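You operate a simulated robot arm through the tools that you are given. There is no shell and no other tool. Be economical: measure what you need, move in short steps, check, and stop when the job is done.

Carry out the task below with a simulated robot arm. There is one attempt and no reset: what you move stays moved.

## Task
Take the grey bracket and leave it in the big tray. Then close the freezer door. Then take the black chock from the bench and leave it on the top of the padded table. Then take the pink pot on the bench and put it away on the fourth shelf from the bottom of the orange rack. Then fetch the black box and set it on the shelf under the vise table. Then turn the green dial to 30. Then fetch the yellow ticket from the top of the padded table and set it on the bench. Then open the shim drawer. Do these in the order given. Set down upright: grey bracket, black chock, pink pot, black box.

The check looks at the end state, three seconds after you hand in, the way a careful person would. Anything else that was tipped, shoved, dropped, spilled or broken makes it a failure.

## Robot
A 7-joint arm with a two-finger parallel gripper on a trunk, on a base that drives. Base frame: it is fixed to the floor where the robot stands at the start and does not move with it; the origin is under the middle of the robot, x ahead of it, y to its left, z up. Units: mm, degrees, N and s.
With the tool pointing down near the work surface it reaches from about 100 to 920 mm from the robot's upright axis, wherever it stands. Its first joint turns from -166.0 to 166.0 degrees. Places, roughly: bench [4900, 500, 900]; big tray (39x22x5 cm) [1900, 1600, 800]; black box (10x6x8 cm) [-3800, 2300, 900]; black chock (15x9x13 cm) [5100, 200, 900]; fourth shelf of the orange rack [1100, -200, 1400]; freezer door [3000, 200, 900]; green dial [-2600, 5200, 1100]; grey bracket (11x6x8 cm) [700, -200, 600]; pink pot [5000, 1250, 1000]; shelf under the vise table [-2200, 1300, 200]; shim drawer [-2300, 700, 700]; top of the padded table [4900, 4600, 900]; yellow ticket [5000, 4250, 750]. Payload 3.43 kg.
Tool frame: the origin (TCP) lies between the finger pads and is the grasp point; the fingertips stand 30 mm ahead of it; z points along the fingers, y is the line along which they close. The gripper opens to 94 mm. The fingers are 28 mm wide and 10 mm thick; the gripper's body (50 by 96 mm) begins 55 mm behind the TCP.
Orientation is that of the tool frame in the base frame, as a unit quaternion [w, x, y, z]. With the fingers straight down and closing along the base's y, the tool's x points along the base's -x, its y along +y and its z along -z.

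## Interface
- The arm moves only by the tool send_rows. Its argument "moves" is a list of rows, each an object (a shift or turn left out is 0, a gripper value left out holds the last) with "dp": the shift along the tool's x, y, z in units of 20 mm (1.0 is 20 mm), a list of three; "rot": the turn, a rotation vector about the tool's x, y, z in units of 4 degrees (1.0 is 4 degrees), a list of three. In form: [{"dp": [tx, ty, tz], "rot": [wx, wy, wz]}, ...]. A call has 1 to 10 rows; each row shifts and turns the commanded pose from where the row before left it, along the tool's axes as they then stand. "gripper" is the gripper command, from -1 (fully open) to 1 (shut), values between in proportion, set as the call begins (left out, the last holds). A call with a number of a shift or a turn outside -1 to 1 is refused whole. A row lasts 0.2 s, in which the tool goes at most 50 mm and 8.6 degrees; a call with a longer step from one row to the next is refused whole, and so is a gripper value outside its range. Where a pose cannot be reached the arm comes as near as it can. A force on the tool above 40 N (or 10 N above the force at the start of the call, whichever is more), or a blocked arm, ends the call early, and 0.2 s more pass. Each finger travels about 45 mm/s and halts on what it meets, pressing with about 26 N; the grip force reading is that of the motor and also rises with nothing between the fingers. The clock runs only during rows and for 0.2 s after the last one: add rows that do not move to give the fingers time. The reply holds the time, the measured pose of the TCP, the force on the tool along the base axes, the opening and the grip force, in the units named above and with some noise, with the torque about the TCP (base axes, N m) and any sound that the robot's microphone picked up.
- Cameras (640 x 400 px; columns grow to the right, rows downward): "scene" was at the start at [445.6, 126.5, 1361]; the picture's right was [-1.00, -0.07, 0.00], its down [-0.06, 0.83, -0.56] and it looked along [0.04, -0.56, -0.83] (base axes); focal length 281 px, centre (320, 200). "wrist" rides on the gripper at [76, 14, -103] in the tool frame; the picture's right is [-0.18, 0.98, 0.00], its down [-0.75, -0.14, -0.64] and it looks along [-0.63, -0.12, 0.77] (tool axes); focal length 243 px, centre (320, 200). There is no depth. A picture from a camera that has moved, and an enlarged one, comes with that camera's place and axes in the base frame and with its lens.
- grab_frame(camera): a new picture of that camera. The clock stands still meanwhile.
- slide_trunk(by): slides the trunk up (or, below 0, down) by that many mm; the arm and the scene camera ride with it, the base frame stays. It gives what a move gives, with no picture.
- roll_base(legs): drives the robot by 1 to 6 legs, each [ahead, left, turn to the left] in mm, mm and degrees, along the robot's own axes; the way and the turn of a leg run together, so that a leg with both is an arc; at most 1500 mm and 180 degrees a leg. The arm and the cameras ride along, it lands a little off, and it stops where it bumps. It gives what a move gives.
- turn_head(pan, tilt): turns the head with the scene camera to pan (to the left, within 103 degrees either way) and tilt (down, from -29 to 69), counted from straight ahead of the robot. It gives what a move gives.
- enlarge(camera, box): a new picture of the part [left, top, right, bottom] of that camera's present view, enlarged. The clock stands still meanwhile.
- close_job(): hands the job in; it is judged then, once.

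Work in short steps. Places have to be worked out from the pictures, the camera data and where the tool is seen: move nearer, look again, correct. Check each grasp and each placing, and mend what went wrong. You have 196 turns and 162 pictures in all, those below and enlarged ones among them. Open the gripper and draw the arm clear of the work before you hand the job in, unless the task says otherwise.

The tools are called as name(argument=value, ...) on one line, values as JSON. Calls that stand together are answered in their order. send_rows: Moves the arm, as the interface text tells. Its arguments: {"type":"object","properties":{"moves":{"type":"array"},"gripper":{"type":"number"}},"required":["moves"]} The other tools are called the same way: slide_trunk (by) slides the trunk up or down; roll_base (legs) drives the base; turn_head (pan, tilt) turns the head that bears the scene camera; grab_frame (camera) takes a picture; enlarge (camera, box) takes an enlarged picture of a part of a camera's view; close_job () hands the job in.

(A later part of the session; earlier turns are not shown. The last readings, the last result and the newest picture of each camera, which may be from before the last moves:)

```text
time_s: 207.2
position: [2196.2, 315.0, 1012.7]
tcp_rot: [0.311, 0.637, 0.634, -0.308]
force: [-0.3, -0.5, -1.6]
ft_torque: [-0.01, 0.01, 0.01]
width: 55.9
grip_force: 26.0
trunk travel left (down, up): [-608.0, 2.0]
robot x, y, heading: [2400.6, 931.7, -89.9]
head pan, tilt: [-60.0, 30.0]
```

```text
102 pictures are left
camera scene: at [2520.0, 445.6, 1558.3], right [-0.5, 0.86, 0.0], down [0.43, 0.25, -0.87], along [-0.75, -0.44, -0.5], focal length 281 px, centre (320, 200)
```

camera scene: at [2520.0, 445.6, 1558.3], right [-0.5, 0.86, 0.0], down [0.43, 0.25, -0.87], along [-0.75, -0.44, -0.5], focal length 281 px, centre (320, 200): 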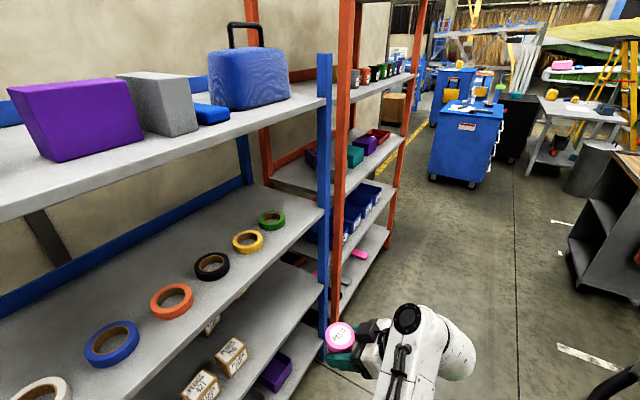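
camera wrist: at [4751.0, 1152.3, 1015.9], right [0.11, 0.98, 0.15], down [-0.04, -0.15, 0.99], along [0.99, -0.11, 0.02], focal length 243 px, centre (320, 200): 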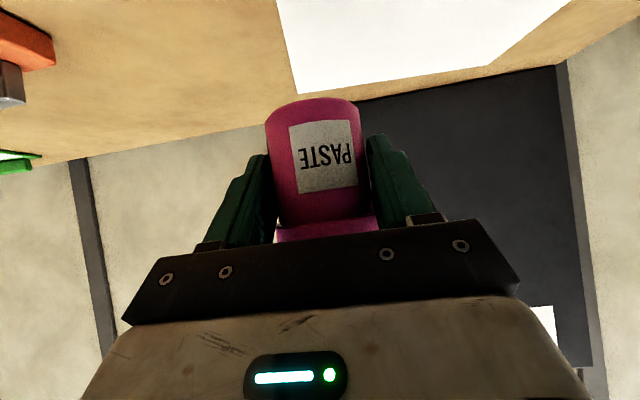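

I continue to the orange rack and view its fourth shelf.

roll_base(legs=[[0, -1120, 0]])

turn_head(pan=-10, tilt=20)

grab_frame(camera="scene")

```text
time_s: 212.9
position: [1078.9, 306.9, 1013.2]
tcp_rot: [0.312, 0.636, 0.635, -0.308]
force: [0.3, -0.1, -1.3]
ft_torque: [0.01, 0.04, -0.02]
width: 55.6
grip_force: 26.5
trunk travel left (down, up): [-608.0, 2.0]
robot x, y, heading: [1282.5, 923.6, -89.7]
head pan, tilt: [-60.0, 30.0]
```

```text
time_s: 214.1
position: [1079.6, 307.6, 1012.4]
tcp_rot: [0.312, 0.636, 0.636, -0.307]
force: [-0.2, -0.8, -1.5]
ft_torque: [0.02, -0.04, 0.0]
width: 55.9
grip_force: 26.0
trunk travel left (down, up): [-608.0, 2.0]
robot x, y, heading: [1281.4, 924.8, -89.6]
head pan, tilt: [-10.0, 20.0]
```

```text
101 pictures are left
camera scene: at [1464.4, 394.4, 1574.4], right [-0.99, 0.17, 0.0], down [0.06, 0.34, -0.94], along [-0.16, -0.93, -0.34], focal length 281 px, centre (320, 200)
```

scene: 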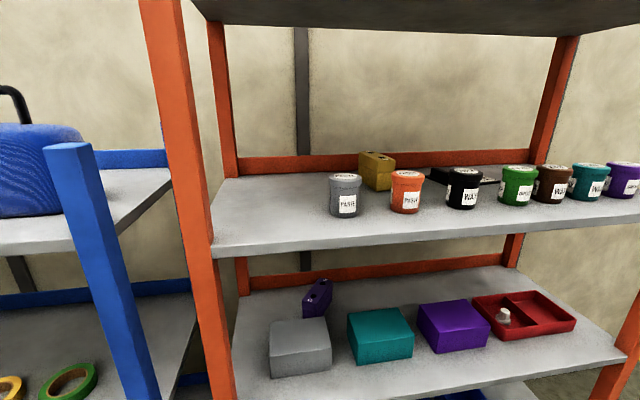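

Shelf 4 is at z≈1360 with a pot row at y≈-100; free spot at x≈1455 left of the grey pot. I shift the base 376 mm to +x and raise the arm.

roll_base(legs=[[0, 375, 0]])

send_rows(moves=[{"dp": [-0.788, 0, -0.616]}, {"dp": [-0.788, 0, -0.616]}, {"dp": [-0.788, 0, -0.616]}, {"dp": [-0.788, 0, -0.616]}, {"dp": [-0.788, 0, -0.616]}, {"dp": [-0.788, 0, -0.616]}, {"dp": [-0.788, 0, -0.616]}, {"dp": [-0.788, 0, -0.616]}, {"dp": [-0.788, 0, -0.616]}, {"dp": [-0.788, 0, -0.616]}])

send_rows(moves=[{"dp": [-0.788, 0, -0.616]}, {"dp": [-0.788, 0, -0.616]}, {"dp": [-0.788, 0, -0.616]}, {"dp": [-0.788, 0, -0.616]}, {"dp": [-0.788, 0, -0.616]}, {"dp": [-0.788, 0, -0.616]}, {"dp": [-0.788, 0, -0.616]}, {"dp": [-0.788, 0, -0.616]}, {"dp": [-0.788, 0, -0.616]}, {"dp": [-0.788, 0, -0.616]}])

grab_frame(camera="scene")

```text
time_s: 216.5
position: [1455.4, 311.1, 1013.4]
tcp_rot: [0.312, 0.636, 0.636, -0.307]
force: [-0.4, 0.0, -1.2]
ft_torque: [0.05, 0.04, 0.0]
width: 55.6
grip_force: 26.0
trunk travel left (down, up): [-608.0, 2.0]
robot x, y, heading: [1659.7, 930.2, -89.3]
head pan, tilt: [-10.0, 20.0]
```

```text
time_s: 218.7
position: [1420.6, 269.2, 1178.4]
tcp_rot: [0.311, 0.637, 0.635, -0.307]
force: [0.0, 0.4, -1.6]
ft_torque: [0.03, 0.04, 0.01]
width: 55.7
grip_force: 26.1
out of reach, approached as far as the arm can: row 5, 6, 7, 8, 9, 10
trunk travel left (down, up): [-608.0, 2.0]
robot x, y, heading: [1658.3, 926.1, -89.5]
head pan, tilt: [-10.0, 20.0]
```

```text
time_s: 220.9
position: [1395.5, 245.3, 1370.5]
tcp_rot: [0.311, 0.637, 0.636, -0.307]
force: [0.2, 0.1, -1.2]
ft_torque: [0.0, -0.01, -0.01]
width: 55.7
grip_force: 25.6
out of reach, approached as far as the arm can: row 1, 2, 3, 4, 5, 7
trunk travel left (down, up): [-608.0, 2.0]
robot x, y, heading: [1656.7, 926.8, -89.7]
head pan, tilt: [-10.0, 20.0]
```

```text
100 pictures are left
camera scene: at [1841.2, 397.6, 1574.4], right [-0.99, 0.17, 0.0], down [0.06, 0.34, -0.94], along [-0.16, -0.93, -0.34], focal length 281 px, centre (320, 200)
```

scene: 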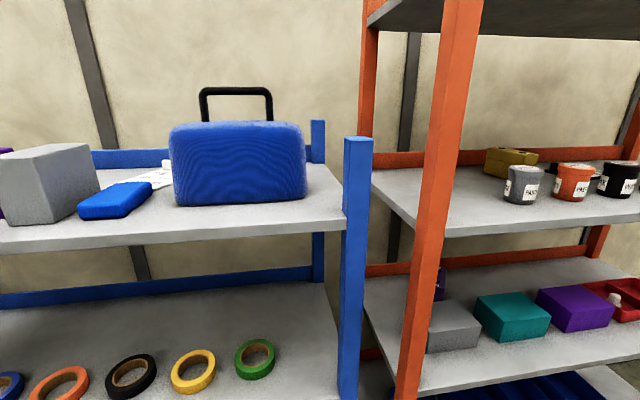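

I raise another 65 mm, then bring the base forward 200 and left 50.

send_rows(moves=[{"dp": [-0.65, 0, -0.51]}, {"dp": [-0.65, 0, -0.51]}, {"dp": [-0.65, 0, -0.51]}, {"dp": [-0.65, 0, -0.51]}])

roll_base(legs=[[0, 50, 0], [190, 0, 0]])

turn_head(pan=-45, tilt=25)

grab_frame(camera="scene")

grab_frame(camera="wrist")

```text
time_s: 221.9
position: [1394.0, 245.7, 1436.1]
tcp_rot: [0.311, 0.637, 0.635, -0.307]
force: [-0.5, 0.5, -2.2]
ft_torque: [0.01, 0.0, 0.02]
width: 55.6
grip_force: 25.9
trunk travel left (down, up): [-608.0, 2.0]
robot x, y, heading: [1664.5, 927.1, -89.4]
head pan, tilt: [-10.0, 20.0]
```

```text
time_s: 224.0
position: [1447.5, 54.4, 1437.4]
tcp_rot: [0.311, 0.636, 0.636, -0.307]
force: [0.3, -0.4, -1.5]
ft_torque: [-0.01, 0.0, -0.03]
width: 55.4
grip_force: 26.2
trunk travel left (down, up): [-608.0, 2.0]
robot x, y, heading: [1710.2, 733.2, -89.3]
head pan, tilt: [-10.0, 20.0]
```

```text
time_s: 225.0
position: [1447.2, 53.8, 1436.2]
tcp_rot: [0.311, 0.636, 0.636, -0.307]
force: [-0.3, 0.0, -0.5]
ft_torque: [0.01, -0.04, -0.01]
width: 55.4
grip_force: 26.4
trunk travel left (down, up): [-608.0, 2.0]
robot x, y, heading: [1711.3, 734.5, -89.5]
head pan, tilt: [-45.0, 25.0]
```

```text
99 pictures are left
camera scene: at [1844.0, 231.9, 1566.4], right [-0.71, 0.7, 0.0], down [0.3, 0.3, -0.91], along [-0.63, -0.65, -0.42], focal length 281 px, centre (320, 200)
```

scene: 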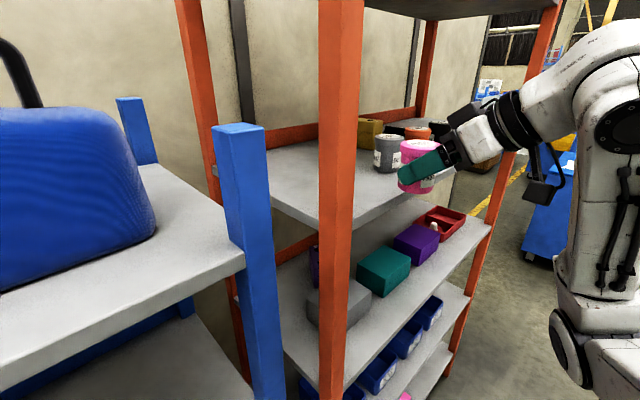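

```text
98 pictures are left
camera wrist: at [1461.4, 181.6, 1438.5], right [0.98, -0.11, 0.15], down [-0.15, 0.04, 0.99], along [-0.12, -0.99, 0.02], focal length 243 px, centre (320, 200)
```

wrist: 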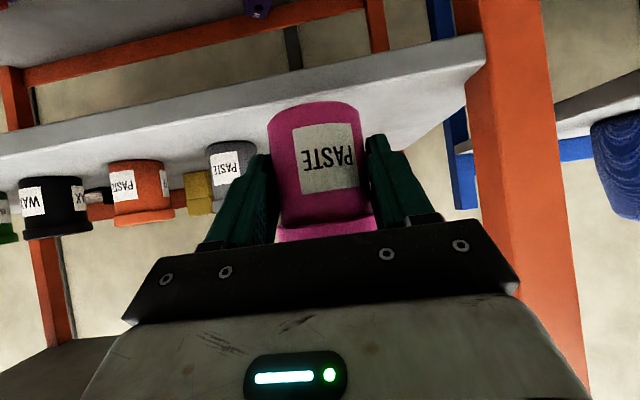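

Pot hangs level with the shelf clear below. I move the base 90 ahead and extend the arm ~85 over the shelf.

roll_base(legs=[[90, 0, 0]])

send_rows(moves=[{"dp": [-0.52, 0, 0.67]}, {"dp": [-0.52, 0, 0.67]}, {"dp": [-0.52, 0, 0.67]}, {"dp": [-0.52, 0, 0.67]}, {"dp": [-0.52, 0, 0.67]}])

grab_frame(camera="wrist")

grab_frame(camera="scene")

```text
time_s: 226.1
position: [1448.5, -35.8, 1435.7]
tcp_rot: [0.311, 0.636, 0.636, -0.307]
force: [0.1, 0.3, -1.2]
ft_torque: [0.0, 0.03, 0.04]
width: 55.6
grip_force: 26.1
trunk travel left (down, up): [-608.0, 2.0]
robot x, y, heading: [1711.2, 646.2, -89.3]
head pan, tilt: [-45.0, 25.0]
```

```text
time_s: 227.3
position: [1449.2, -121.0, 1436.3]
tcp_rot: [0.311, 0.636, 0.637, -0.306]
force: [-0.2, 0.2, -1.6]
ft_torque: [0.0, -0.01, -0.01]
width: 55.6
grip_force: 25.6
trunk travel left (down, up): [-608.0, 2.0]
robot x, y, heading: [1710.0, 645.1, -89.1]
head pan, tilt: [-45.0, 25.0]
```

```text
97 pictures are left
camera wrist: at [1462.7, 5.3, 1438.2], right [0.98, -0.11, 0.15], down [-0.15, 0.04, 0.99], along [-0.11, -0.99, 0.02], focal length 243 px, centre (320, 200)
```

wrist: 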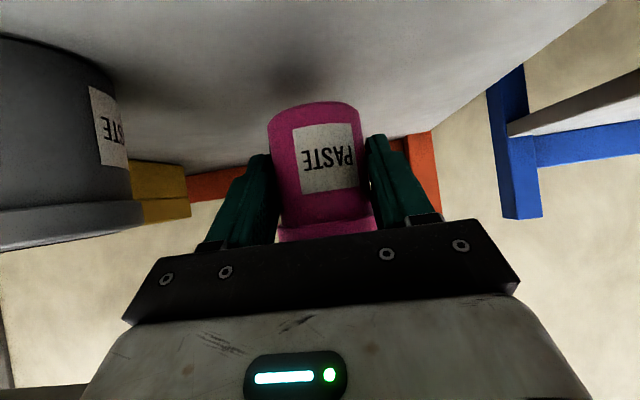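

```text
96 pictures are left
camera scene: at [1844.9, 140.9, 1566.3], right [-0.71, 0.7, 0.0], down [0.3, 0.3, -0.91], along [-0.63, -0.65, -0.42], focal length 281 px, centre (320, 200)
```

scene: 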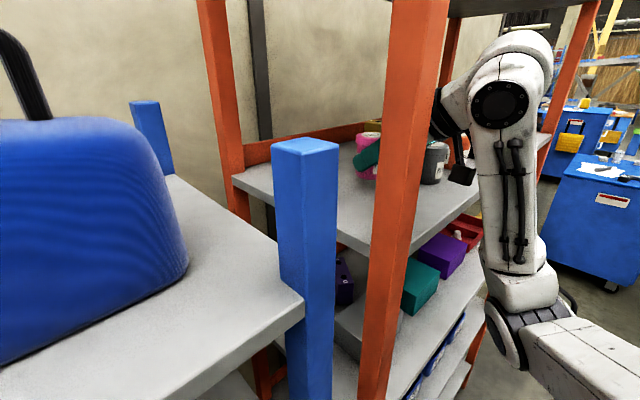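

Position is good (grey pot edge ≈x 1370). I lower in 7 mm rows until contact.

send_rows(moves=[{"dp": [0.315, 0, 0.246]}, {"dp": [0.315, 0, 0.246]}, {"dp": [0.315, 0, 0.246]}, {"dp": [0.2, 0, 0.154]}, {"dp": [0.2, 0, 0.154]}, {"dp": [0.12, 0, 0.1]}])

grab_frame(camera="wrist")

```text
time_s: 228.7
position: [1448.3, -119.5, 1399.6]
tcp_rot: [0.311, 0.636, 0.635, -0.308]
force: [0.4, 10.2, 25.2]
ft_torque: [-0.28, 0.6, -0.26]
width: 53.6
grip_force: 26.7
trunk travel left (down, up): [-608.0, 2.0]
robot x, y, heading: [1713.9, 644.2, -89.7]
head pan, tilt: [-45.0, 25.0]
```

```text
95 pictures are left
camera wrist: at [1462.8, 7.7, 1402.3], right [0.98, -0.11, 0.15], down [-0.15, 0.04, 0.99], along [-0.12, -0.99, 0.02], focal length 243 px, centre (320, 200)
```

wrist: 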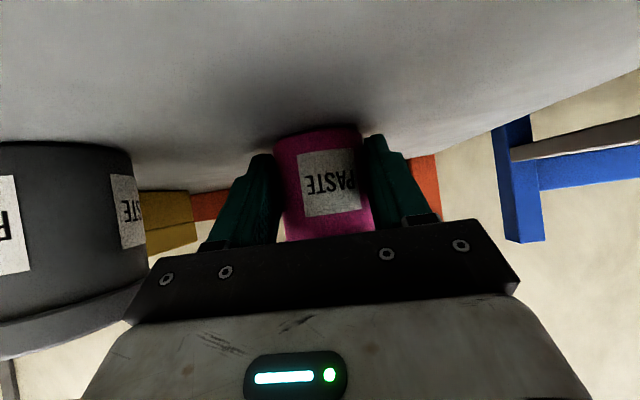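

Contact made; I relieve 3 mm and open to ~80 mm, then look.

send_rows(moves=[{"dp": [-0.12, 0, -0.09]}])

send_rows(moves=[{}, {}, {}, {}], gripper=-0.7)

grab_frame(camera="wrist")

```text
time_s: 229.1
position: [1448.2, -121.2, 1399.6]
tcp_rot: [0.31, 0.637, 0.636, -0.306]
force: [-0.9, 3.5, 7.5]
ft_torque: [-0.23, 0.23, -0.08]
width: 53.0
grip_force: 25.8
trunk travel left (down, up): [-608.0, 2.0]
robot x, y, heading: [1712.7, 642.1, -89.4]
head pan, tilt: [-45.0, 25.0]
```

```text
time_s: 230.1
position: [1448.5, -122.5, 1401.9]
tcp_rot: [0.311, 0.636, 0.637, -0.306]
force: [0.5, 0.2, 1.4]
ft_torque: [0.01, 0.02, -0.01]
width: 79.8
grip_force: 0.1
trunk travel left (down, up): [-608.0, 2.0]
robot x, y, heading: [1710.0, 645.3, -89.3]
head pan, tilt: [-45.0, 25.0]
```

```text
94 pictures are left
camera wrist: at [1462.8, 5.5, 1403.9], right [0.98, -0.11, 0.15], down [-0.15, 0.04, 0.99], along [-0.11, -0.99, 0.02], focal length 243 px, centre (320, 200)
```

wrist: 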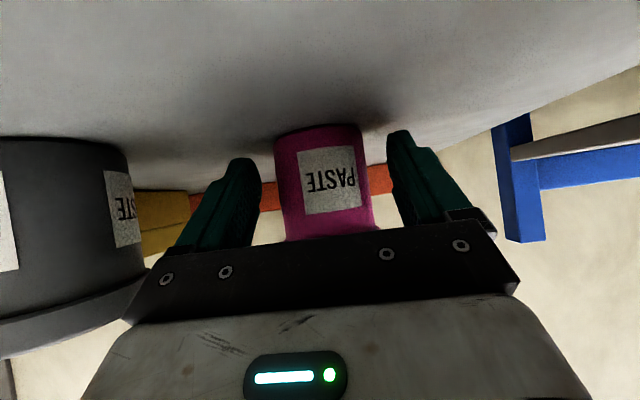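

Released; I back out along the tool axis and check.

send_rows(moves=[{"dp": [0, 0, -0.5]}, {"dp": [0, 0, -1]}, {"dp": [0, 0, -1]}, {"dp": [0, 0, -1]}, {"dp": [0, 0, -1]}, {"dp": [0.3, 0, -1]}, {"dp": [0.5, 0, -1]}, {"dp": [0.5, 0, -1]}])

grab_frame(camera="wrist")

```text
time_s: 231.9
position: [1448.7, 14.0, 1472.4]
tcp_rot: [0.312, 0.636, 0.636, -0.306]
force: [0.0, 0.4, -0.3]
ft_torque: [-0.02, -0.02, 0.02]
width: 80.0
grip_force: 0.1
trunk travel left (down, up): [-608.0, 2.0]
robot x, y, heading: [1709.9, 644.6, -89.2]
head pan, tilt: [-45.0, 25.0]
```

```text
93 pictures are left
camera wrist: at [1462.2, 140.7, 1475.9], right [0.98, -0.11, 0.15], down [-0.15, 0.04, 0.99], along [-0.12, -0.99, 0.02], focal length 243 px, centre (320, 200)
```

wrist: 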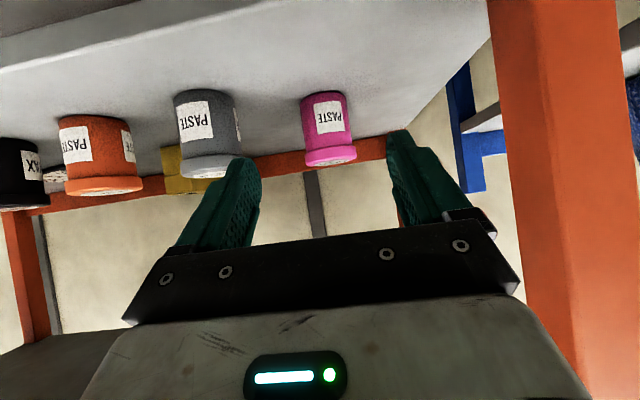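

Pink pot stands upright on the fourth shelf. Next the black box far on the −x side; I back away, turn to face −x and survey the route.

roll_base(legs=[[-250, 0, 0], [0, 0, -90]])

turn_head(pan=0, tilt=15)

grab_frame(camera="scene")

```text
time_s: 237.6
position: [1079.5, 1160.7, 1473.3]
tcp_rot: [0.002, 0.9, -0.001, -0.437]
force: [-0.7, 1.4, 0.0]
ft_torque: [0.02, 0.03, 0.0]
width: 80.0
grip_force: 0.1
trunk travel left (down, up): [-608.0, 2.0]
robot x, y, heading: [1707.3, 895.1, -179.8]
head pan, tilt: [-45.0, 25.0]
```

```text
time_s: 238.7
position: [1078.5, 1160.6, 1473.4]
tcp_rot: [0.002, 0.9, -0.002, -0.437]
force: [0.0, 0.4, -0.3]
ft_torque: [-0.02, 0.0, 0.0]
width: 79.9
grip_force: 0.2
trunk travel left (down, up): [-608.0, 2.0]
robot x, y, heading: [1711.4, 894.3, -179.6]
head pan, tilt: [0.0, 15.0]
```

```text
92 pictures are left
camera scene: at [1173.1, 699.3, 1582.6], right [0.0, 1.0, 0.0], down [0.26, 0.0, -0.97], along [-0.97, 0.0, -0.26], focal length 281 px, centre (320, 200)
```

scene: 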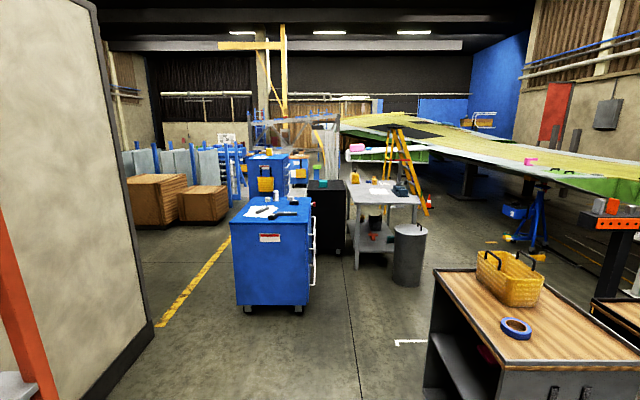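

I zoom on the distance to identify the vise table, box location and path.

enlarge(camera="scene", box=[230, 120, 470, 270])

```text
2.67 times, centred on (350, 195) of scene
camera zoom: at [1173.1, 699.3, 1582.6], right [0.0, 1.0, 0.0], down [0.26, 0.0, -0.97], along [-0.97, 0.0, -0.26], focal length 749 px, centre (240, 213)
```

zoom: 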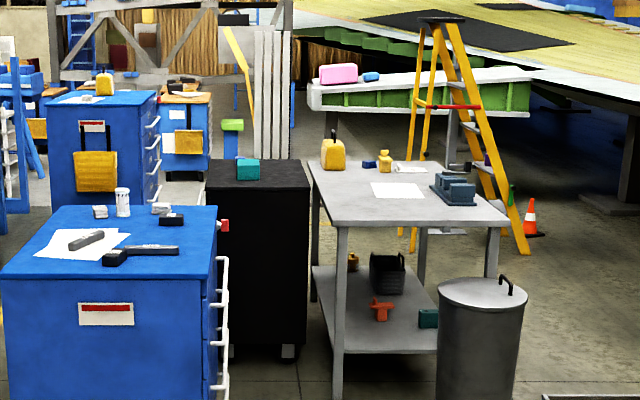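

Corridor is clear along y≈900. I drive to x≈−550, then strafe right (+y) to y≈1950 and look again.

roll_base(legs=[[1500, 0, 0], [760, 0, 0], [0, -1050, 0]])

turn_head(pan=-5, tilt=15)

grab_frame(camera="scene")

```text
time_s: 254.8
position: [-1208.7, 2154.7, 1474.4]
tcp_rot: [0.005, 0.899, 0.004, -0.437]
force: [0.6, 0.3, 0.5]
ft_torque: [0.02, 0.03, -0.01]
width: 80.0
grip_force: 0.1
trunk travel left (down, up): [-608.0, 2.0]
robot x, y, heading: [-577.7, 1897.8, -179.0]
head pan, tilt: [0.0, 15.0]
```

```text
time_s: 255.5
position: [-1208.3, 2154.3, 1472.9]
tcp_rot: [0.005, 0.9, 0.003, -0.437]
force: [-0.8, -0.2, 0.2]
ft_torque: [-0.05, -0.01, 0.01]
width: 79.9
grip_force: 0.0
trunk travel left (down, up): [-608.0, 2.0]
robot x, y, heading: [-576.3, 1893.4, -178.8]
head pan, tilt: [-5.0, 15.0]
```

```text
90 pictures are left
camera scene: at [-1108.5, 1702.3, 1582.6], right [0.07, 1.0, 0.0], down [0.26, -0.02, -0.97], along [-0.96, 0.07, -0.26], focal length 281 px, centre (320, 200)
```

scene: 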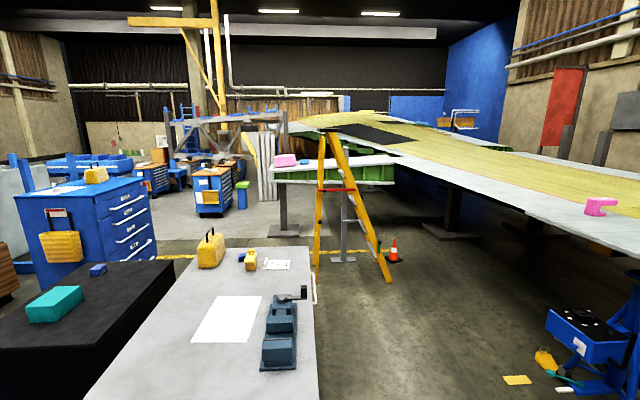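

I zoom around where the black box should be (near the ladder).

enlarge(camera="scene", box=[260, 130, 420, 230])

```text
4.00 times, centred on (340, 180) of scene
camera zoom: at [-1108.5, 1702.3, 1582.6], right [0.07, 1.0, 0.0], down [0.26, -0.02, -0.97], along [-0.96, 0.07, -0.26], focal length 1124 px, centre (240, 280)
```

zoom: 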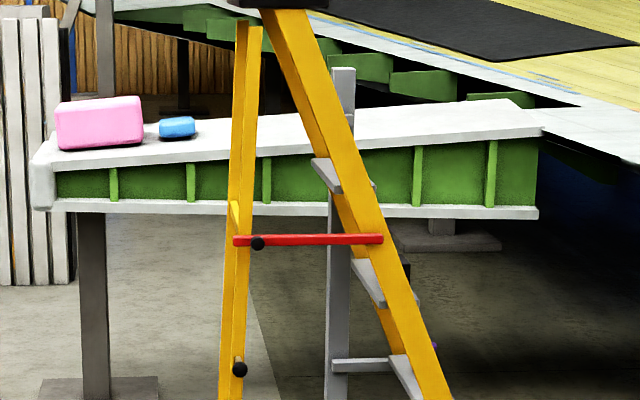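

Something black sits behind the ladder's right rail — the box is likely on a ladder step at z≈900, reachable from +y side. I drive closer along y≈2400.

roll_base(legs=[[0, -500, -1], [1500, 0, 0], [500, 0, 0]])

turn_head(pan=0, tilt=30)

grab_frame(camera="scene")

```text
time_s: 268.0
position: [-3210.3, 2667.9, 1473.1]
tcp_rot: [0.001, 0.899, -0.004, -0.437]
force: [-0.3, -0.4, -0.4]
ft_torque: [-0.02, 0.0, 0.0]
width: 80.1
grip_force: 0.1
trunk travel left (down, up): [-608.0, 2.0]
robot x, y, heading: [-2584.2, 2400.9, 179.8]
head pan, tilt: [-5.0, 15.0]
```

```text
time_s: 268.8
position: [-3210.3, 2667.8, 1473.9]
tcp_rot: [0.001, 0.899, -0.004, -0.437]
force: [0.4, 0.0, 0.8]
ft_torque: [-0.03, 0.02, 0.01]
width: 79.6
grip_force: 0.0
trunk travel left (down, up): [-608.0, 2.0]
robot x, y, heading: [-2579.7, 2397.1, 179.8]
head pan, tilt: [0.0, 30.0]
```

```text
88 pictures are left
camera scene: at [-3115.6, 2205.6, 1558.5], right [0.0, 1.0, 0.0], down [0.5, 0.0, -0.87], along [-0.87, 0.0, -0.5], focal length 281 px, centre (320, 200)
```

scene: 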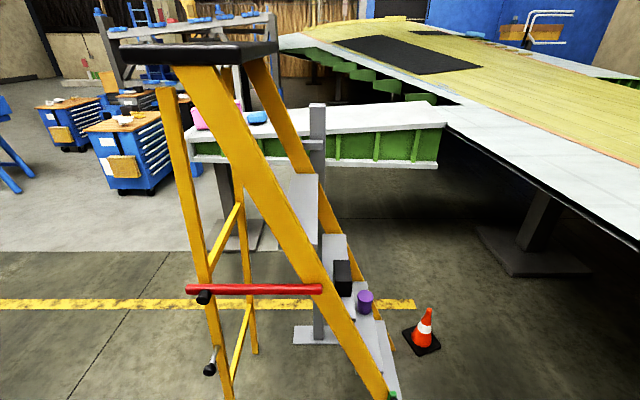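

The box is on a ladder step at ≈(−3770,2280,900), with a purple cup on the step below. I zoom in for details.

enlarge(camera="scene", box=[270, 210, 430, 310])

```text
4.00 times, centred on (350, 260) of scene
camera zoom: at [-3115.6, 2205.6, 1558.5], right [0.0, 1.0, 0.0], down [0.5, 0.0, -0.87], along [-0.87, 0.0, -0.5], focal length 1124 px, centre (200, -40)
```

zoom: 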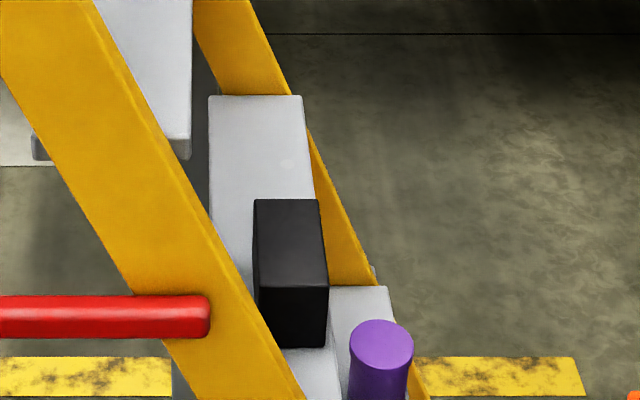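

The box is 60 mm wide in y, long axis along x. I lower the trunk 200 mm for a second view to triangulate.

slide_trunk(by=-250)

enlarge(camera="scene", box=[270, 130, 430, 230])

grab_frame(camera="scene")

```text
time_s: 271.4
position: [-3209.8, 2668.4, 1224.2]
tcp_rot: [0.001, 0.9, -0.004, -0.437]
force: [0.4, 0.0, -0.4]
ft_torque: [0.0, 0.01, 0.01]
width: 79.9
grip_force: 0.0
trunk travel left (down, up): [-358.0, 252.0]
robot x, y, heading: [-2582.6, 2396.8, 180.0]
head pan, tilt: [0.0, 30.0]
```

```text
4.00 times, centred on (350, 180) of scene
camera zoom: at [-3115.6, 2205.6, 1308.5], right [0.0, 1.0, 0.0], down [0.5, 0.0, -0.87], along [-0.87, 0.0, -0.5], focal length 1124 px, centre (200, 280)
```

zoom: 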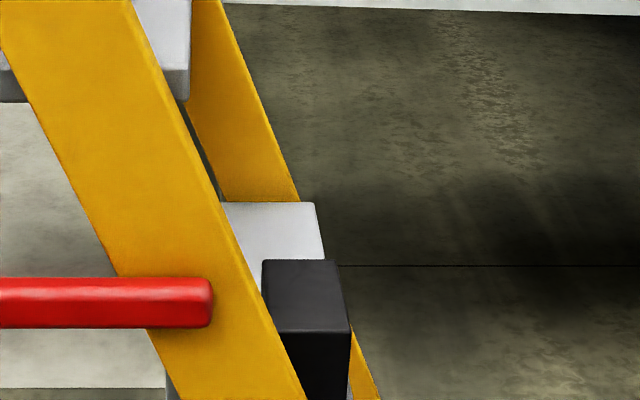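

```text
85 pictures are left
camera scene: at [-3115.6, 2205.6, 1308.5], right [0.0, 1.0, 0.0], down [0.5, 0.0, -0.87], along [-0.87, 0.0, -0.5], focal length 281 px, centre (320, 200)
```

scene: 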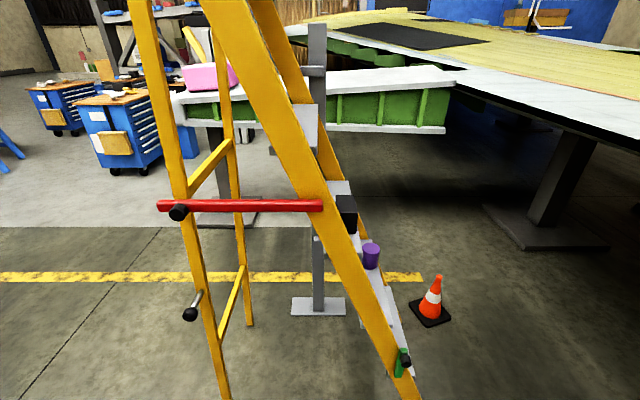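

Box: x −3829..−3729, y 2247..2307, z 837..917; step above has its front edge at y≈2199, so a vertical grasp closing along y is clear. I'll stand diagonally (heading −135°). First raise the trunk and bring the tool down and vertical.

slide_trunk(by=180)

send_rows(moves=[{"dp": [0.79, 0, 0.62], "rot": [0, 1, 0]}, {"dp": [0.74, 0, 0.67], "rot": [0, 1, 0]}, {"dp": [0.69, 0, 0.72], "rot": [0, 1, 0]}, {"dp": [0.64, 0, 0.77], "rot": [0, 1, 0]}, {"dp": [0.59, 0, 0.81], "rot": [0, 1, 0]}, {"dp": [0.53, 0, 0.85], "rot": [0, 1, 0]}, {"dp": [0.47, 0, 0.88], "rot": [0, 1, 0]}, {"dp": [0.41, 0, 0.91], "rot": [0, 1, 0]}, {"dp": [0.34, 0, 0.94], "rot": [0, 1, 0]}, {"dp": [0.28, 0, 0.96], "rot": [0, 1, 0]}], gripper=-1)

send_rows(moves=[{"dp": [0.2, 0, 0.98], "rot": [0, 1, 0]}, {"dp": [0.14, 0, 0.99], "rot": [0, 1, 0]}, {"dp": [0.07, 0, 1], "rot": [0, 1, 0]}, {"dp": [0, 0, 1]}, {"dp": [0, 0, 1]}])

```text
time_s: 273.4
position: [-3210.7, 2668.0, 1403.3]
tcp_rot: [0.001, 0.899, -0.004, -0.437]
force: [0.8, -0.4, 0.4]
ft_torque: [0.01, 0.0, -0.01]
width: 80.0
grip_force: 0.0
trunk travel left (down, up): [-538.0, 72.0]
robot x, y, heading: [-2582.7, 2398.7, 179.8]
head pan, tilt: [0.0, 30.0]
```

```text
time_s: 275.6
position: [-3208.9, 2667.4, 1202.7]
tcp_rot: [0.003, 0.995, -0.004, -0.103]
force: [0.2, -0.2, -0.3]
ft_torque: [0.0, -0.01, 0.0]
width: 94.1
grip_force: 0.1
trunk travel left (down, up): [-538.0, 72.0]
robot x, y, heading: [-2580.8, 2397.0, 179.9]
head pan, tilt: [0.0, 30.0]
```

```text
time_s: 276.8
position: [-3209.3, 2666.8, 1101.7]
tcp_rot: [0.002, 1.0, -0.004, 0.002]
force: [-0.3, 1.0, 0.6]
ft_torque: [-0.01, 0.01, -0.01]
width: 94.1
grip_force: 0.0
trunk travel left (down, up): [-538.0, 72.0]
robot x, y, heading: [-2582.6, 2398.2, 179.9]
head pan, tilt: [0.0, 30.0]
```

Tool is vertical at z≈1100. I turn 45° left here, shift 230 mm to +y, and check the wing clearance before closing in.

roll_base(legs=[[0, 0, 45], [-163, -163, 0]])

turn_head(pan=-90, tilt=20)

grab_frame(camera="scene")

```text
time_s: 280.6
position: [-3215.3, 2381.8, 1102.7]
tcp_rot: [0.002, 0.927, 0.375, 0.003]
force: [0.3, -0.2, -0.1]
ft_torque: [-0.03, 0.02, 0.0]
width: 94.0
grip_force: 0.1
trunk travel left (down, up): [-538.0, 72.0]
robot x, y, heading: [-2575.9, 2631.1, -135.5]
head pan, tilt: [0.0, 30.0]
```

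```text
time_s: 282.2
position: [-3215.0, 2381.3, 1103.3]
tcp_rot: [0.002, 0.927, 0.375, 0.002]
force: [0.8, 0.8, 0.8]
ft_torque: [0.02, -0.03, 0.01]
width: 94.1
grip_force: 0.0
trunk travel left (down, up): [-538.0, 72.0]
robot x, y, heading: [-2578.4, 2631.4, -135.6]
head pan, tilt: [-90.0, 20.0]
```

```text
84 pictures are left
camera scene: at [-2823.7, 2250.0, 1504.5], right [0.71, 0.7, 0.0], down [0.24, -0.24, -0.94], along [-0.66, 0.67, -0.34], focal length 281 px, centre (320, 200)
```

scene: 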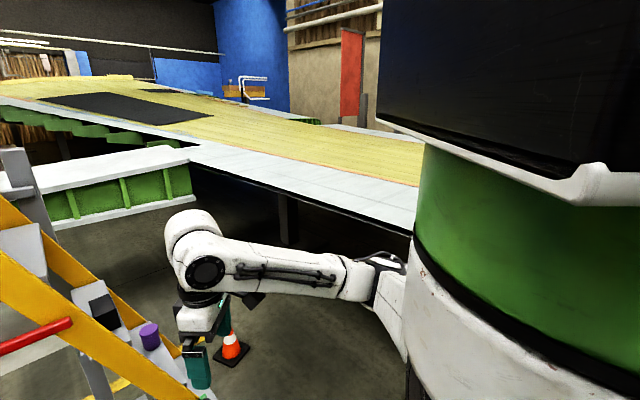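

Wing edge is at y≈3000, robot clear. I move 564 mm toward −x so the hand is beside the box at y≈2380.

roll_base(legs=[[397, -402, 0]])

send_rows(moves=[{"rot": [0, 0, 1]}, {"rot": [0, 0, 1]}, {"rot": [0, 0, 1]}, {"rot": [0, 0, 1]}, {"rot": [0, 0, 1]}, {"rot": [0, 0, 1]}, {"rot": [0, 0, 1]}, {"rot": [0, 0, 1]}, {"rot": [0, 0, 1]}, {"rot": [0, 0, 1]}])

turn_head(pan=-35, tilt=45)

grab_frame(camera="scene")

grab_frame(camera="wrist")

```text
time_s: 285.4
position: [-3784.5, 2392.5, 1102.6]
tcp_rot: [0.002, 0.928, 0.374, 0.003]
force: [-0.6, -0.6, -0.4]
ft_torque: [0.02, 0.01, 0.03]
width: 93.9
grip_force: 0.1
trunk travel left (down, up): [-538.0, 72.0]
robot x, y, heading: [-3150.2, 2637.6, -135.5]
head pan, tilt: [-90.0, 20.0]
```

```text
time_s: 287.6
position: [-3785.1, 2392.2, 1102.3]
tcp_rot: [0.001, 0.999, 0.034, 0.003]
force: [0.6, -0.1, -0.9]
ft_torque: [-0.01, 0.02, 0.0]
width: 93.9
grip_force: 0.2
trunk travel left (down, up): [-538.0, 72.0]
robot x, y, heading: [-3145.7, 2637.1, -135.4]
head pan, tilt: [-90.0, 20.0]
```

```text
time_s: 288.9
position: [-3784.7, 2393.4, 1103.0]
tcp_rot: [0.001, 0.999, 0.034, 0.004]
force: [0.6, 0.1, 0.1]
ft_torque: [0.03, 0.01, -0.03]
width: 93.8
grip_force: 0.1
trunk travel left (down, up): [-538.0, 72.0]
robot x, y, heading: [-3150.7, 2635.8, -135.6]
head pan, tilt: [-35.0, 45.0]
```

```text
83 pictures are left
camera scene: at [-3409.4, 2180.2, 1465.8], right [-0.16, 0.99, 0.0], down [0.7, 0.11, -0.71], along [-0.7, -0.11, -0.71], focal length 281 px, centre (320, 200)
```

scene: 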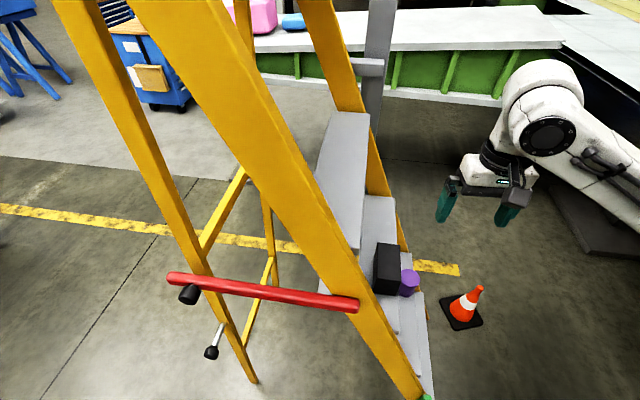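

```text
82 pictures are left
camera wrist: at [-3707.6, 2383.4, 1204.9], right [-0.12, -0.99, 0.0], down [-0.77, 0.09, 0.64], along [-0.63, 0.07, -0.77], focal length 243 px, centre (320, 200)
```

wrist: 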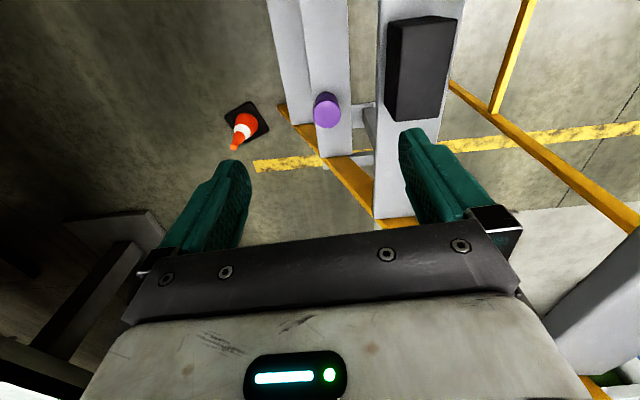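

Box confirmed at (−3775,2278). I fix the last 4° of yaw and move 116 mm in −y above the box.

send_rows(moves=[{"rot": [0, 0, 1]}, {"dp": [0.05, 0.97, 0]}, {"dp": [0.05, 0.97, 0]}, {"dp": [0.05, 0.97, 0]}, {"dp": [0.05, 0.97, 0]}, {"dp": [0.05, 0.97, 0]}, {"dp": [0.05, 0.97, 0]}])

grab_frame(camera="wrist")

grab_frame(camera="scene")

```text
time_s: 290.5
position: [-3779.0, 2275.7, 1102.8]
tcp_rot: [0.001, 1.0, -0.001, 0.002]
force: [0.6, 0.6, 0.1]
ft_torque: [0.0, 0.0, 0.0]
width: 94.0
grip_force: 0.1
trunk travel left (down, up): [-538.0, 72.0]
robot x, y, heading: [-3146.3, 2643.0, -135.8]
head pan, tilt: [-35.0, 45.0]
```

```text
81 pictures are left
camera wrist: at [-3703.1, 2261.3, 1205.2], right [-0.19, -0.98, 0.0], down [-0.76, 0.14, 0.64], along [-0.63, 0.12, -0.77], focal length 243 px, centre (320, 200)
```

wrist: 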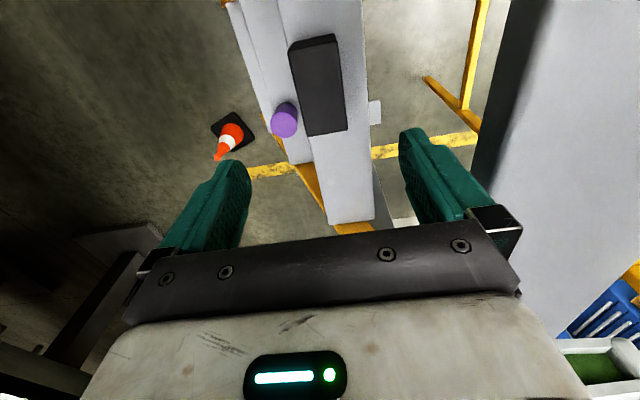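

```text
80 pictures are left
camera scene: at [-3409.5, 2180.2, 1465.8], right [-0.16, 0.99, 0.0], down [0.7, 0.11, -0.71], along [-0.7, -0.11, -0.71], focal length 281 px, centre (320, 200)
```

scene: 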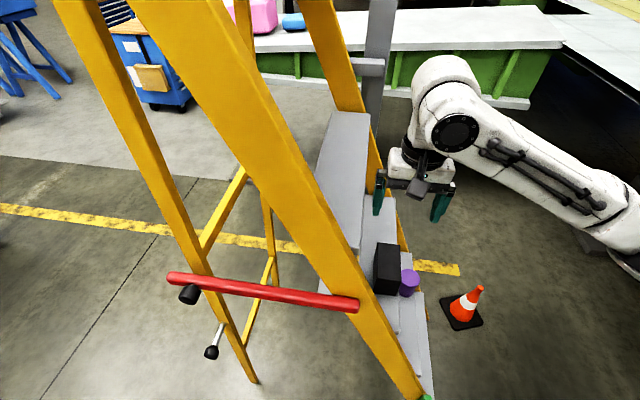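

Well centred over the box. I descend 160 mm, then the remainder.

send_rows(moves=[{"dp": [0, 0, 1]}, {"dp": [0, 0, 1]}, {"dp": [0, 0, 1]}, {"dp": [0, 0, 1]}, {"dp": [0, 0, 1]}, {"dp": [0, 0, 1]}, {"dp": [0, 0, 1]}, {"dp": [0, 0, 1]}])

grab_frame(camera="wrist")

grab_frame(camera="scene")

```text
time_s: 292.3
position: [-3778.4, 2276.0, 943.6]
tcp_rot: [0.001, 1.0, 0.0, 0.002]
force: [-0.2, 0.6, -0.5]
ft_torque: [0.02, 0.0, -0.01]
width: 94.0
grip_force: 0.0
trunk travel left (down, up): [-538.0, 72.0]
robot x, y, heading: [-3148.6, 2638.5, -135.8]
head pan, tilt: [-35.0, 45.0]
```

```text
79 pictures are left
camera wrist: at [-3702.0, 2261.5, 1045.1], right [-0.19, -0.98, 0.0], down [-0.76, 0.14, 0.64], along [-0.63, 0.12, -0.77], focal length 243 px, centre (320, 200)
```

wrist: 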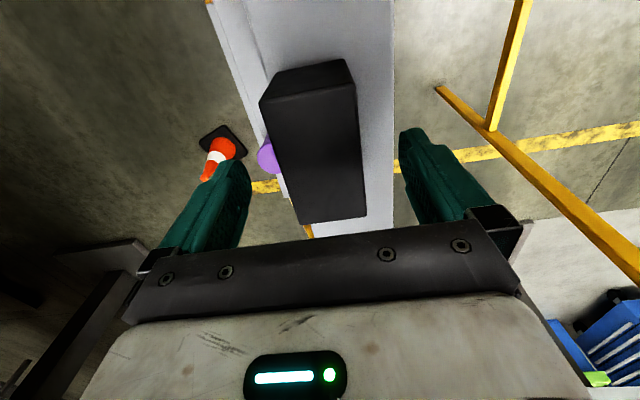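

```text
78 pictures are left
camera scene: at [-3409.5, 2180.1, 1465.8], right [-0.16, 0.99, 0.0], down [0.7, 0.11, -0.71], along [-0.7, -0.11, -0.71], focal length 281 px, centre (320, 200)
```

scene: 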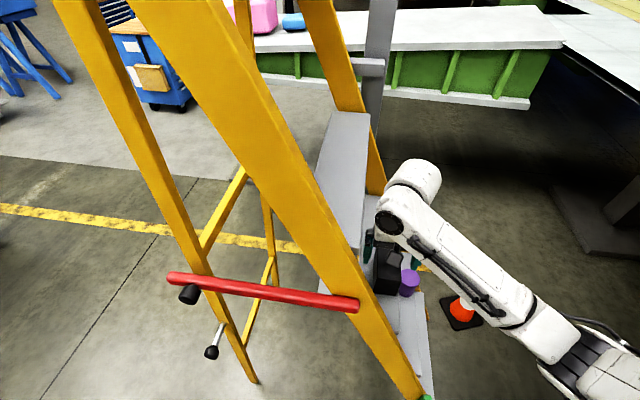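

I descend the last 53 mm and close.

send_rows(moves=[{"dp": [0, 0, 0.9]}, {"dp": [0, 0, 0.9]}, {"dp": [0, 0, 0.85]}, {}])

send_rows(moves=[{}, {}, {}, {}, {}, {}], gripper=1)

send_rows(moves=[{"dp": [0, 0, -1]}, {"dp": [0, 0, -1]}, {"dp": [0, 0, -1]}, {"dp": [0, 0, -1]}, {"dp": [0, 0, -1]}])

grab_frame(camera="wrist")

```text
time_s: 293.3
position: [-3776.5, 2277.2, 889.9]
tcp_rot: [0.002, 1.0, 0.0, 0.002]
force: [-0.7, 0.0, -0.2]
ft_torque: [0.0, 0.0, -0.01]
width: 94.0
grip_force: 0.1
trunk travel left (down, up): [-538.0, 72.0]
robot x, y, heading: [-3148.8, 2639.9, -135.8]
head pan, tilt: [-35.0, 45.0]
```

```text
time_s: 294.7
position: [-3776.9, 2276.0, 889.6]
tcp_rot: [0.0, 1.0, -0.001, 0.003]
force: [-0.1, -0.1, 0.2]
ft_torque: [0.1, 0.04, -0.03]
width: 59.2
grip_force: 26.4
trunk travel left (down, up): [-538.0, 72.0]
robot x, y, heading: [-3147.2, 2637.9, -135.8]
head pan, tilt: [-35.0, 45.0]
```

```text
time_s: 295.9
position: [-3777.5, 2274.9, 990.5]
tcp_rot: [0.001, 1.0, -0.001, 0.004]
force: [-0.1, -0.6, -1.5]
ft_torque: [-0.01, -0.02, 0.03]
width: 59.2
grip_force: 25.8
trunk travel left (down, up): [-538.0, 72.0]
robot x, y, heading: [-3146.7, 2639.0, -135.5]
head pan, tilt: [-35.0, 45.0]
```

```text
77 pictures are left
camera wrist: at [-3702.3, 2261.4, 1092.2], right [-0.19, -0.98, 0.0], down [-0.76, 0.14, 0.64], along [-0.63, 0.12, -0.77], focal length 243 px, centre (320, 200)
```

wrist: 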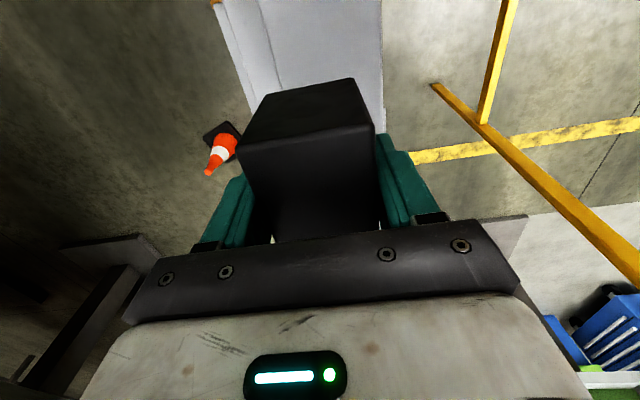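

Box held. I lift 80 more, shift +y away from the ladder, and back the base out by the reverse path.

send_rows(moves=[{"dp": [0, 0, -1]}, {"dp": [0, 0, -1]}, {"dp": [0, 0, -1]}, {"dp": [0, 0, -1]}, {"dp": [0, -1, 0]}, {"dp": [0, -1, 0]}, {"dp": [0, -1, 0]}, {"dp": [0, -1, 0]}, {"dp": [0, -1, 0]}, {"dp": [0, -1, 0]}])

roll_base(legs=[[-500, 500, 0], [0, 0, 45]])

turn_head(pan=10, tilt=45)

grab_frame(camera="scene")

```text
time_s: 298.1
position: [-3777.1, 2396.7, 1070.0]
tcp_rot: [0.0, 1.0, -0.001, 0.002]
force: [0.0, -0.4, -2.2]
ft_torque: [0.0, -0.04, 0.03]
width: 59.2
grip_force: 26.0
trunk travel left (down, up): [-538.0, 72.0]
robot x, y, heading: [-3149.9, 2640.6, -135.7]
head pan, tilt: [-35.0, 45.0]
```

```text
time_s: 304.0
position: [-2717.1, 2015.2, 1068.7]
tcp_rot: [0.0, 0.923, 0.384, 0.003]
force: [0.0, 0.5, -2.2]
ft_torque: [0.04, 0.01, 0.03]
width: 59.1
grip_force: 26.4
trunk travel left (down, up): [-538.0, 72.0]
robot x, y, heading: [-2443.0, 2631.9, -90.7]
head pan, tilt: [-35.0, 45.0]
```

```text
time_s: 305.1
position: [-2716.8, 2016.0, 1069.4]
tcp_rot: [-0.001, 0.924, 0.383, 0.002]
force: [-0.8, 0.0, -3.0]
ft_torque: [0.06, -0.01, -0.05]
width: 59.3
grip_force: 26.1
trunk travel left (down, up): [-538.0, 72.0]
robot x, y, heading: [-2444.0, 2634.0, -90.7]
head pan, tilt: [10.0, 45.0]
```

```text
76 pictures are left
camera scene: at [-2242.2, 2111.2, 1465.8], right [-0.99, -0.16, 0.0], down [-0.12, 0.7, -0.71], along [0.12, -0.7, -0.71], focal length 281 px, centre (320, 200)
```

scene: 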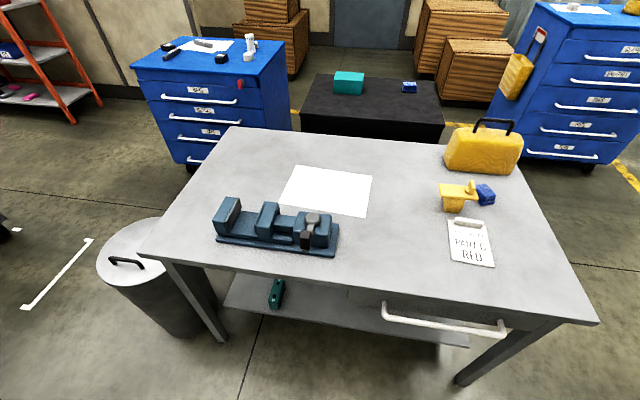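

The vise table's front edge is y≈1778, with a drawer on this side; the shelf front edge is near y≈1630. I lower the trunk 380 mm here and look under the table.

slide_trunk(by=-400)

turn_head(pan=5, tilt=45)

grab_frame(camera="scene")

grab_frame(camera="wrist")

```text
time_s: 308.9
position: [-2716.5, 2016.0, 669.5]
tcp_rot: [0.0, 0.924, 0.383, 0.002]
force: [0.4, 0.4, -2.0]
ft_torque: [0.03, 0.01, 0.0]
width: 59.4
grip_force: 26.1
trunk travel left (down, up): [-138.0, 472.0]
robot x, y, heading: [-2444.3, 2633.3, -90.7]
head pan, tilt: [10.0, 45.0]
```

```text
time_s: 309.6
position: [-2716.6, 2014.7, 670.0]
tcp_rot: [0.0, 0.924, 0.383, 0.004]
force: [0.6, -0.6, -2.0]
ft_torque: [0.01, 0.0, -0.02]
width: 59.2
grip_force: 26.4
trunk travel left (down, up): [-138.0, 472.0]
robot x, y, heading: [-2441.7, 2633.2, -90.8]
head pan, tilt: [5.0, 45.0]
```

```text
75 pictures are left
camera scene: at [-2249.1, 2110.5, 1065.8], right [-1.0, -0.08, 0.0], down [-0.05, 0.71, -0.71], along [0.05, -0.7, -0.71], focal length 281 px, centre (320, 200)
```

scene: 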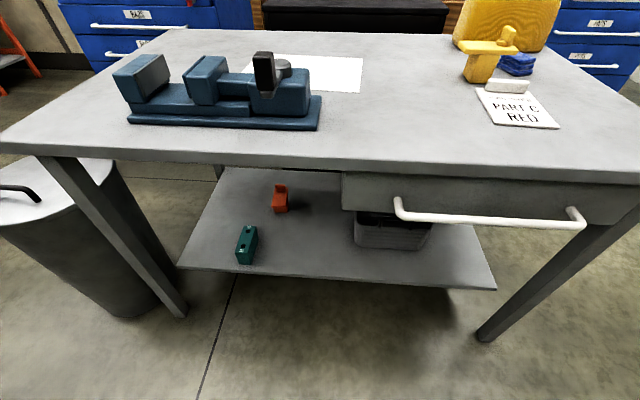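

```text
74 pictures are left
camera wrist: at [-2653.5, 2058.2, 771.9], right [0.57, -0.82, 0.0], down [-0.64, -0.44, 0.64], along [-0.53, -0.36, -0.77], focal length 243 px, centre (320, 200)
```

wrist: 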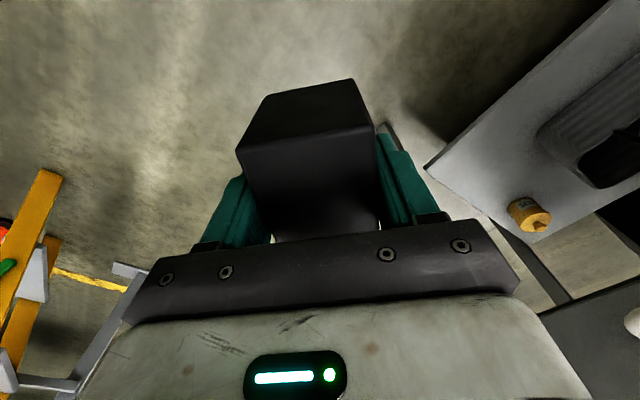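

Shelf is at z≈155, front edge y≈1594; free spot ≈(−2130,1490) between teal, red and basket items; drawer is at x<−2265. I strafe to x≈−1900 and lower the arm outside the table.

roll_base(legs=[[0, 544, 0]])

send_rows(moves=[{"dp": [0, 0, 1]}, {"dp": [0, 0, 1]}, {"dp": [0, 0, 1]}, {"dp": [0, 0, 1]}, {"dp": [0, 0, 1]}, {"dp": [0, 0, 1]}, {"dp": [0, 0, 1]}, {"dp": [0, 0, 1]}, {"dp": [0, 0, 1]}, {"dp": [0, 0, 1]}])

send_rows(moves=[{"dp": [0, 0, 1]}, {"dp": [0, 0, 1]}, {"dp": [0, 0, 1]}, {"dp": [0, 0, 1]}, {"dp": [0, 0, 1]}, {"dp": [0, 0, 1]}, {"dp": [0, 0, 1]}, {"dp": [0, 0, 1]}, {"dp": [0, 0, 1]}])

turn_head(pan=-20, tilt=45)

grab_frame(camera="scene")

```text
time_s: 312.7
position: [-2177.8, 2009.9, 669.6]
tcp_rot: [0.0, 0.925, 0.379, 0.002]
force: [0.5, 1.2, -2.1]
ft_torque: [0.04, 0.03, 0.0]
width: 59.2
grip_force: 26.5
trunk travel left (down, up): [-138.0, 472.0]
robot x, y, heading: [-1903.8, 2630.2, -91.2]
head pan, tilt: [5.0, 45.0]
```

```text
time_s: 314.9
position: [-2176.5, 2010.8, 470.1]
tcp_rot: [0.0, 0.925, 0.38, 0.002]
force: [-0.2, -0.2, -1.7]
ft_torque: [-0.01, -0.02, 0.02]
width: 59.3
grip_force: 26.1
trunk travel left (down, up): [-138.0, 472.0]
robot x, y, heading: [-1902.9, 2628.7, -90.9]
head pan, tilt: [5.0, 45.0]
```

```text
time_s: 316.9
position: [-2176.1, 2010.3, 289.4]
tcp_rot: [0.0, 0.925, 0.381, 0.003]
force: [0.5, -1.0, -2.2]
ft_torque: [0.01, -0.03, -0.01]
width: 59.2
grip_force: 26.0
trunk travel left (down, up): [-138.0, 472.0]
robot x, y, heading: [-1902.7, 2628.4, -91.0]
head pan, tilt: [5.0, 45.0]
```

```text
time_s: 317.8
position: [-2177.0, 2011.2, 290.1]
tcp_rot: [-0.001, 0.925, 0.38, 0.002]
force: [0.4, 0.6, -2.4]
ft_torque: [0.02, 0.01, -0.01]
width: 59.3
grip_force: 26.0
trunk travel left (down, up): [-138.0, 472.0]
robot x, y, heading: [-1906.5, 2628.6, -90.9]
head pan, tilt: [-20.0, 45.0]
```

```text
73 pictures are left
camera scene: at [-1744.0, 2107.5, 1065.8], right [-0.93, 0.36, 0.0], down [0.25, 0.66, -0.71], along [-0.25, -0.66, -0.71], focal length 281 px, centre (320, 200)
```

scene: 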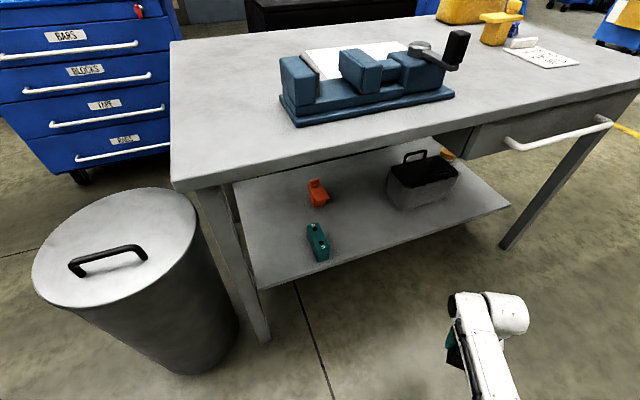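

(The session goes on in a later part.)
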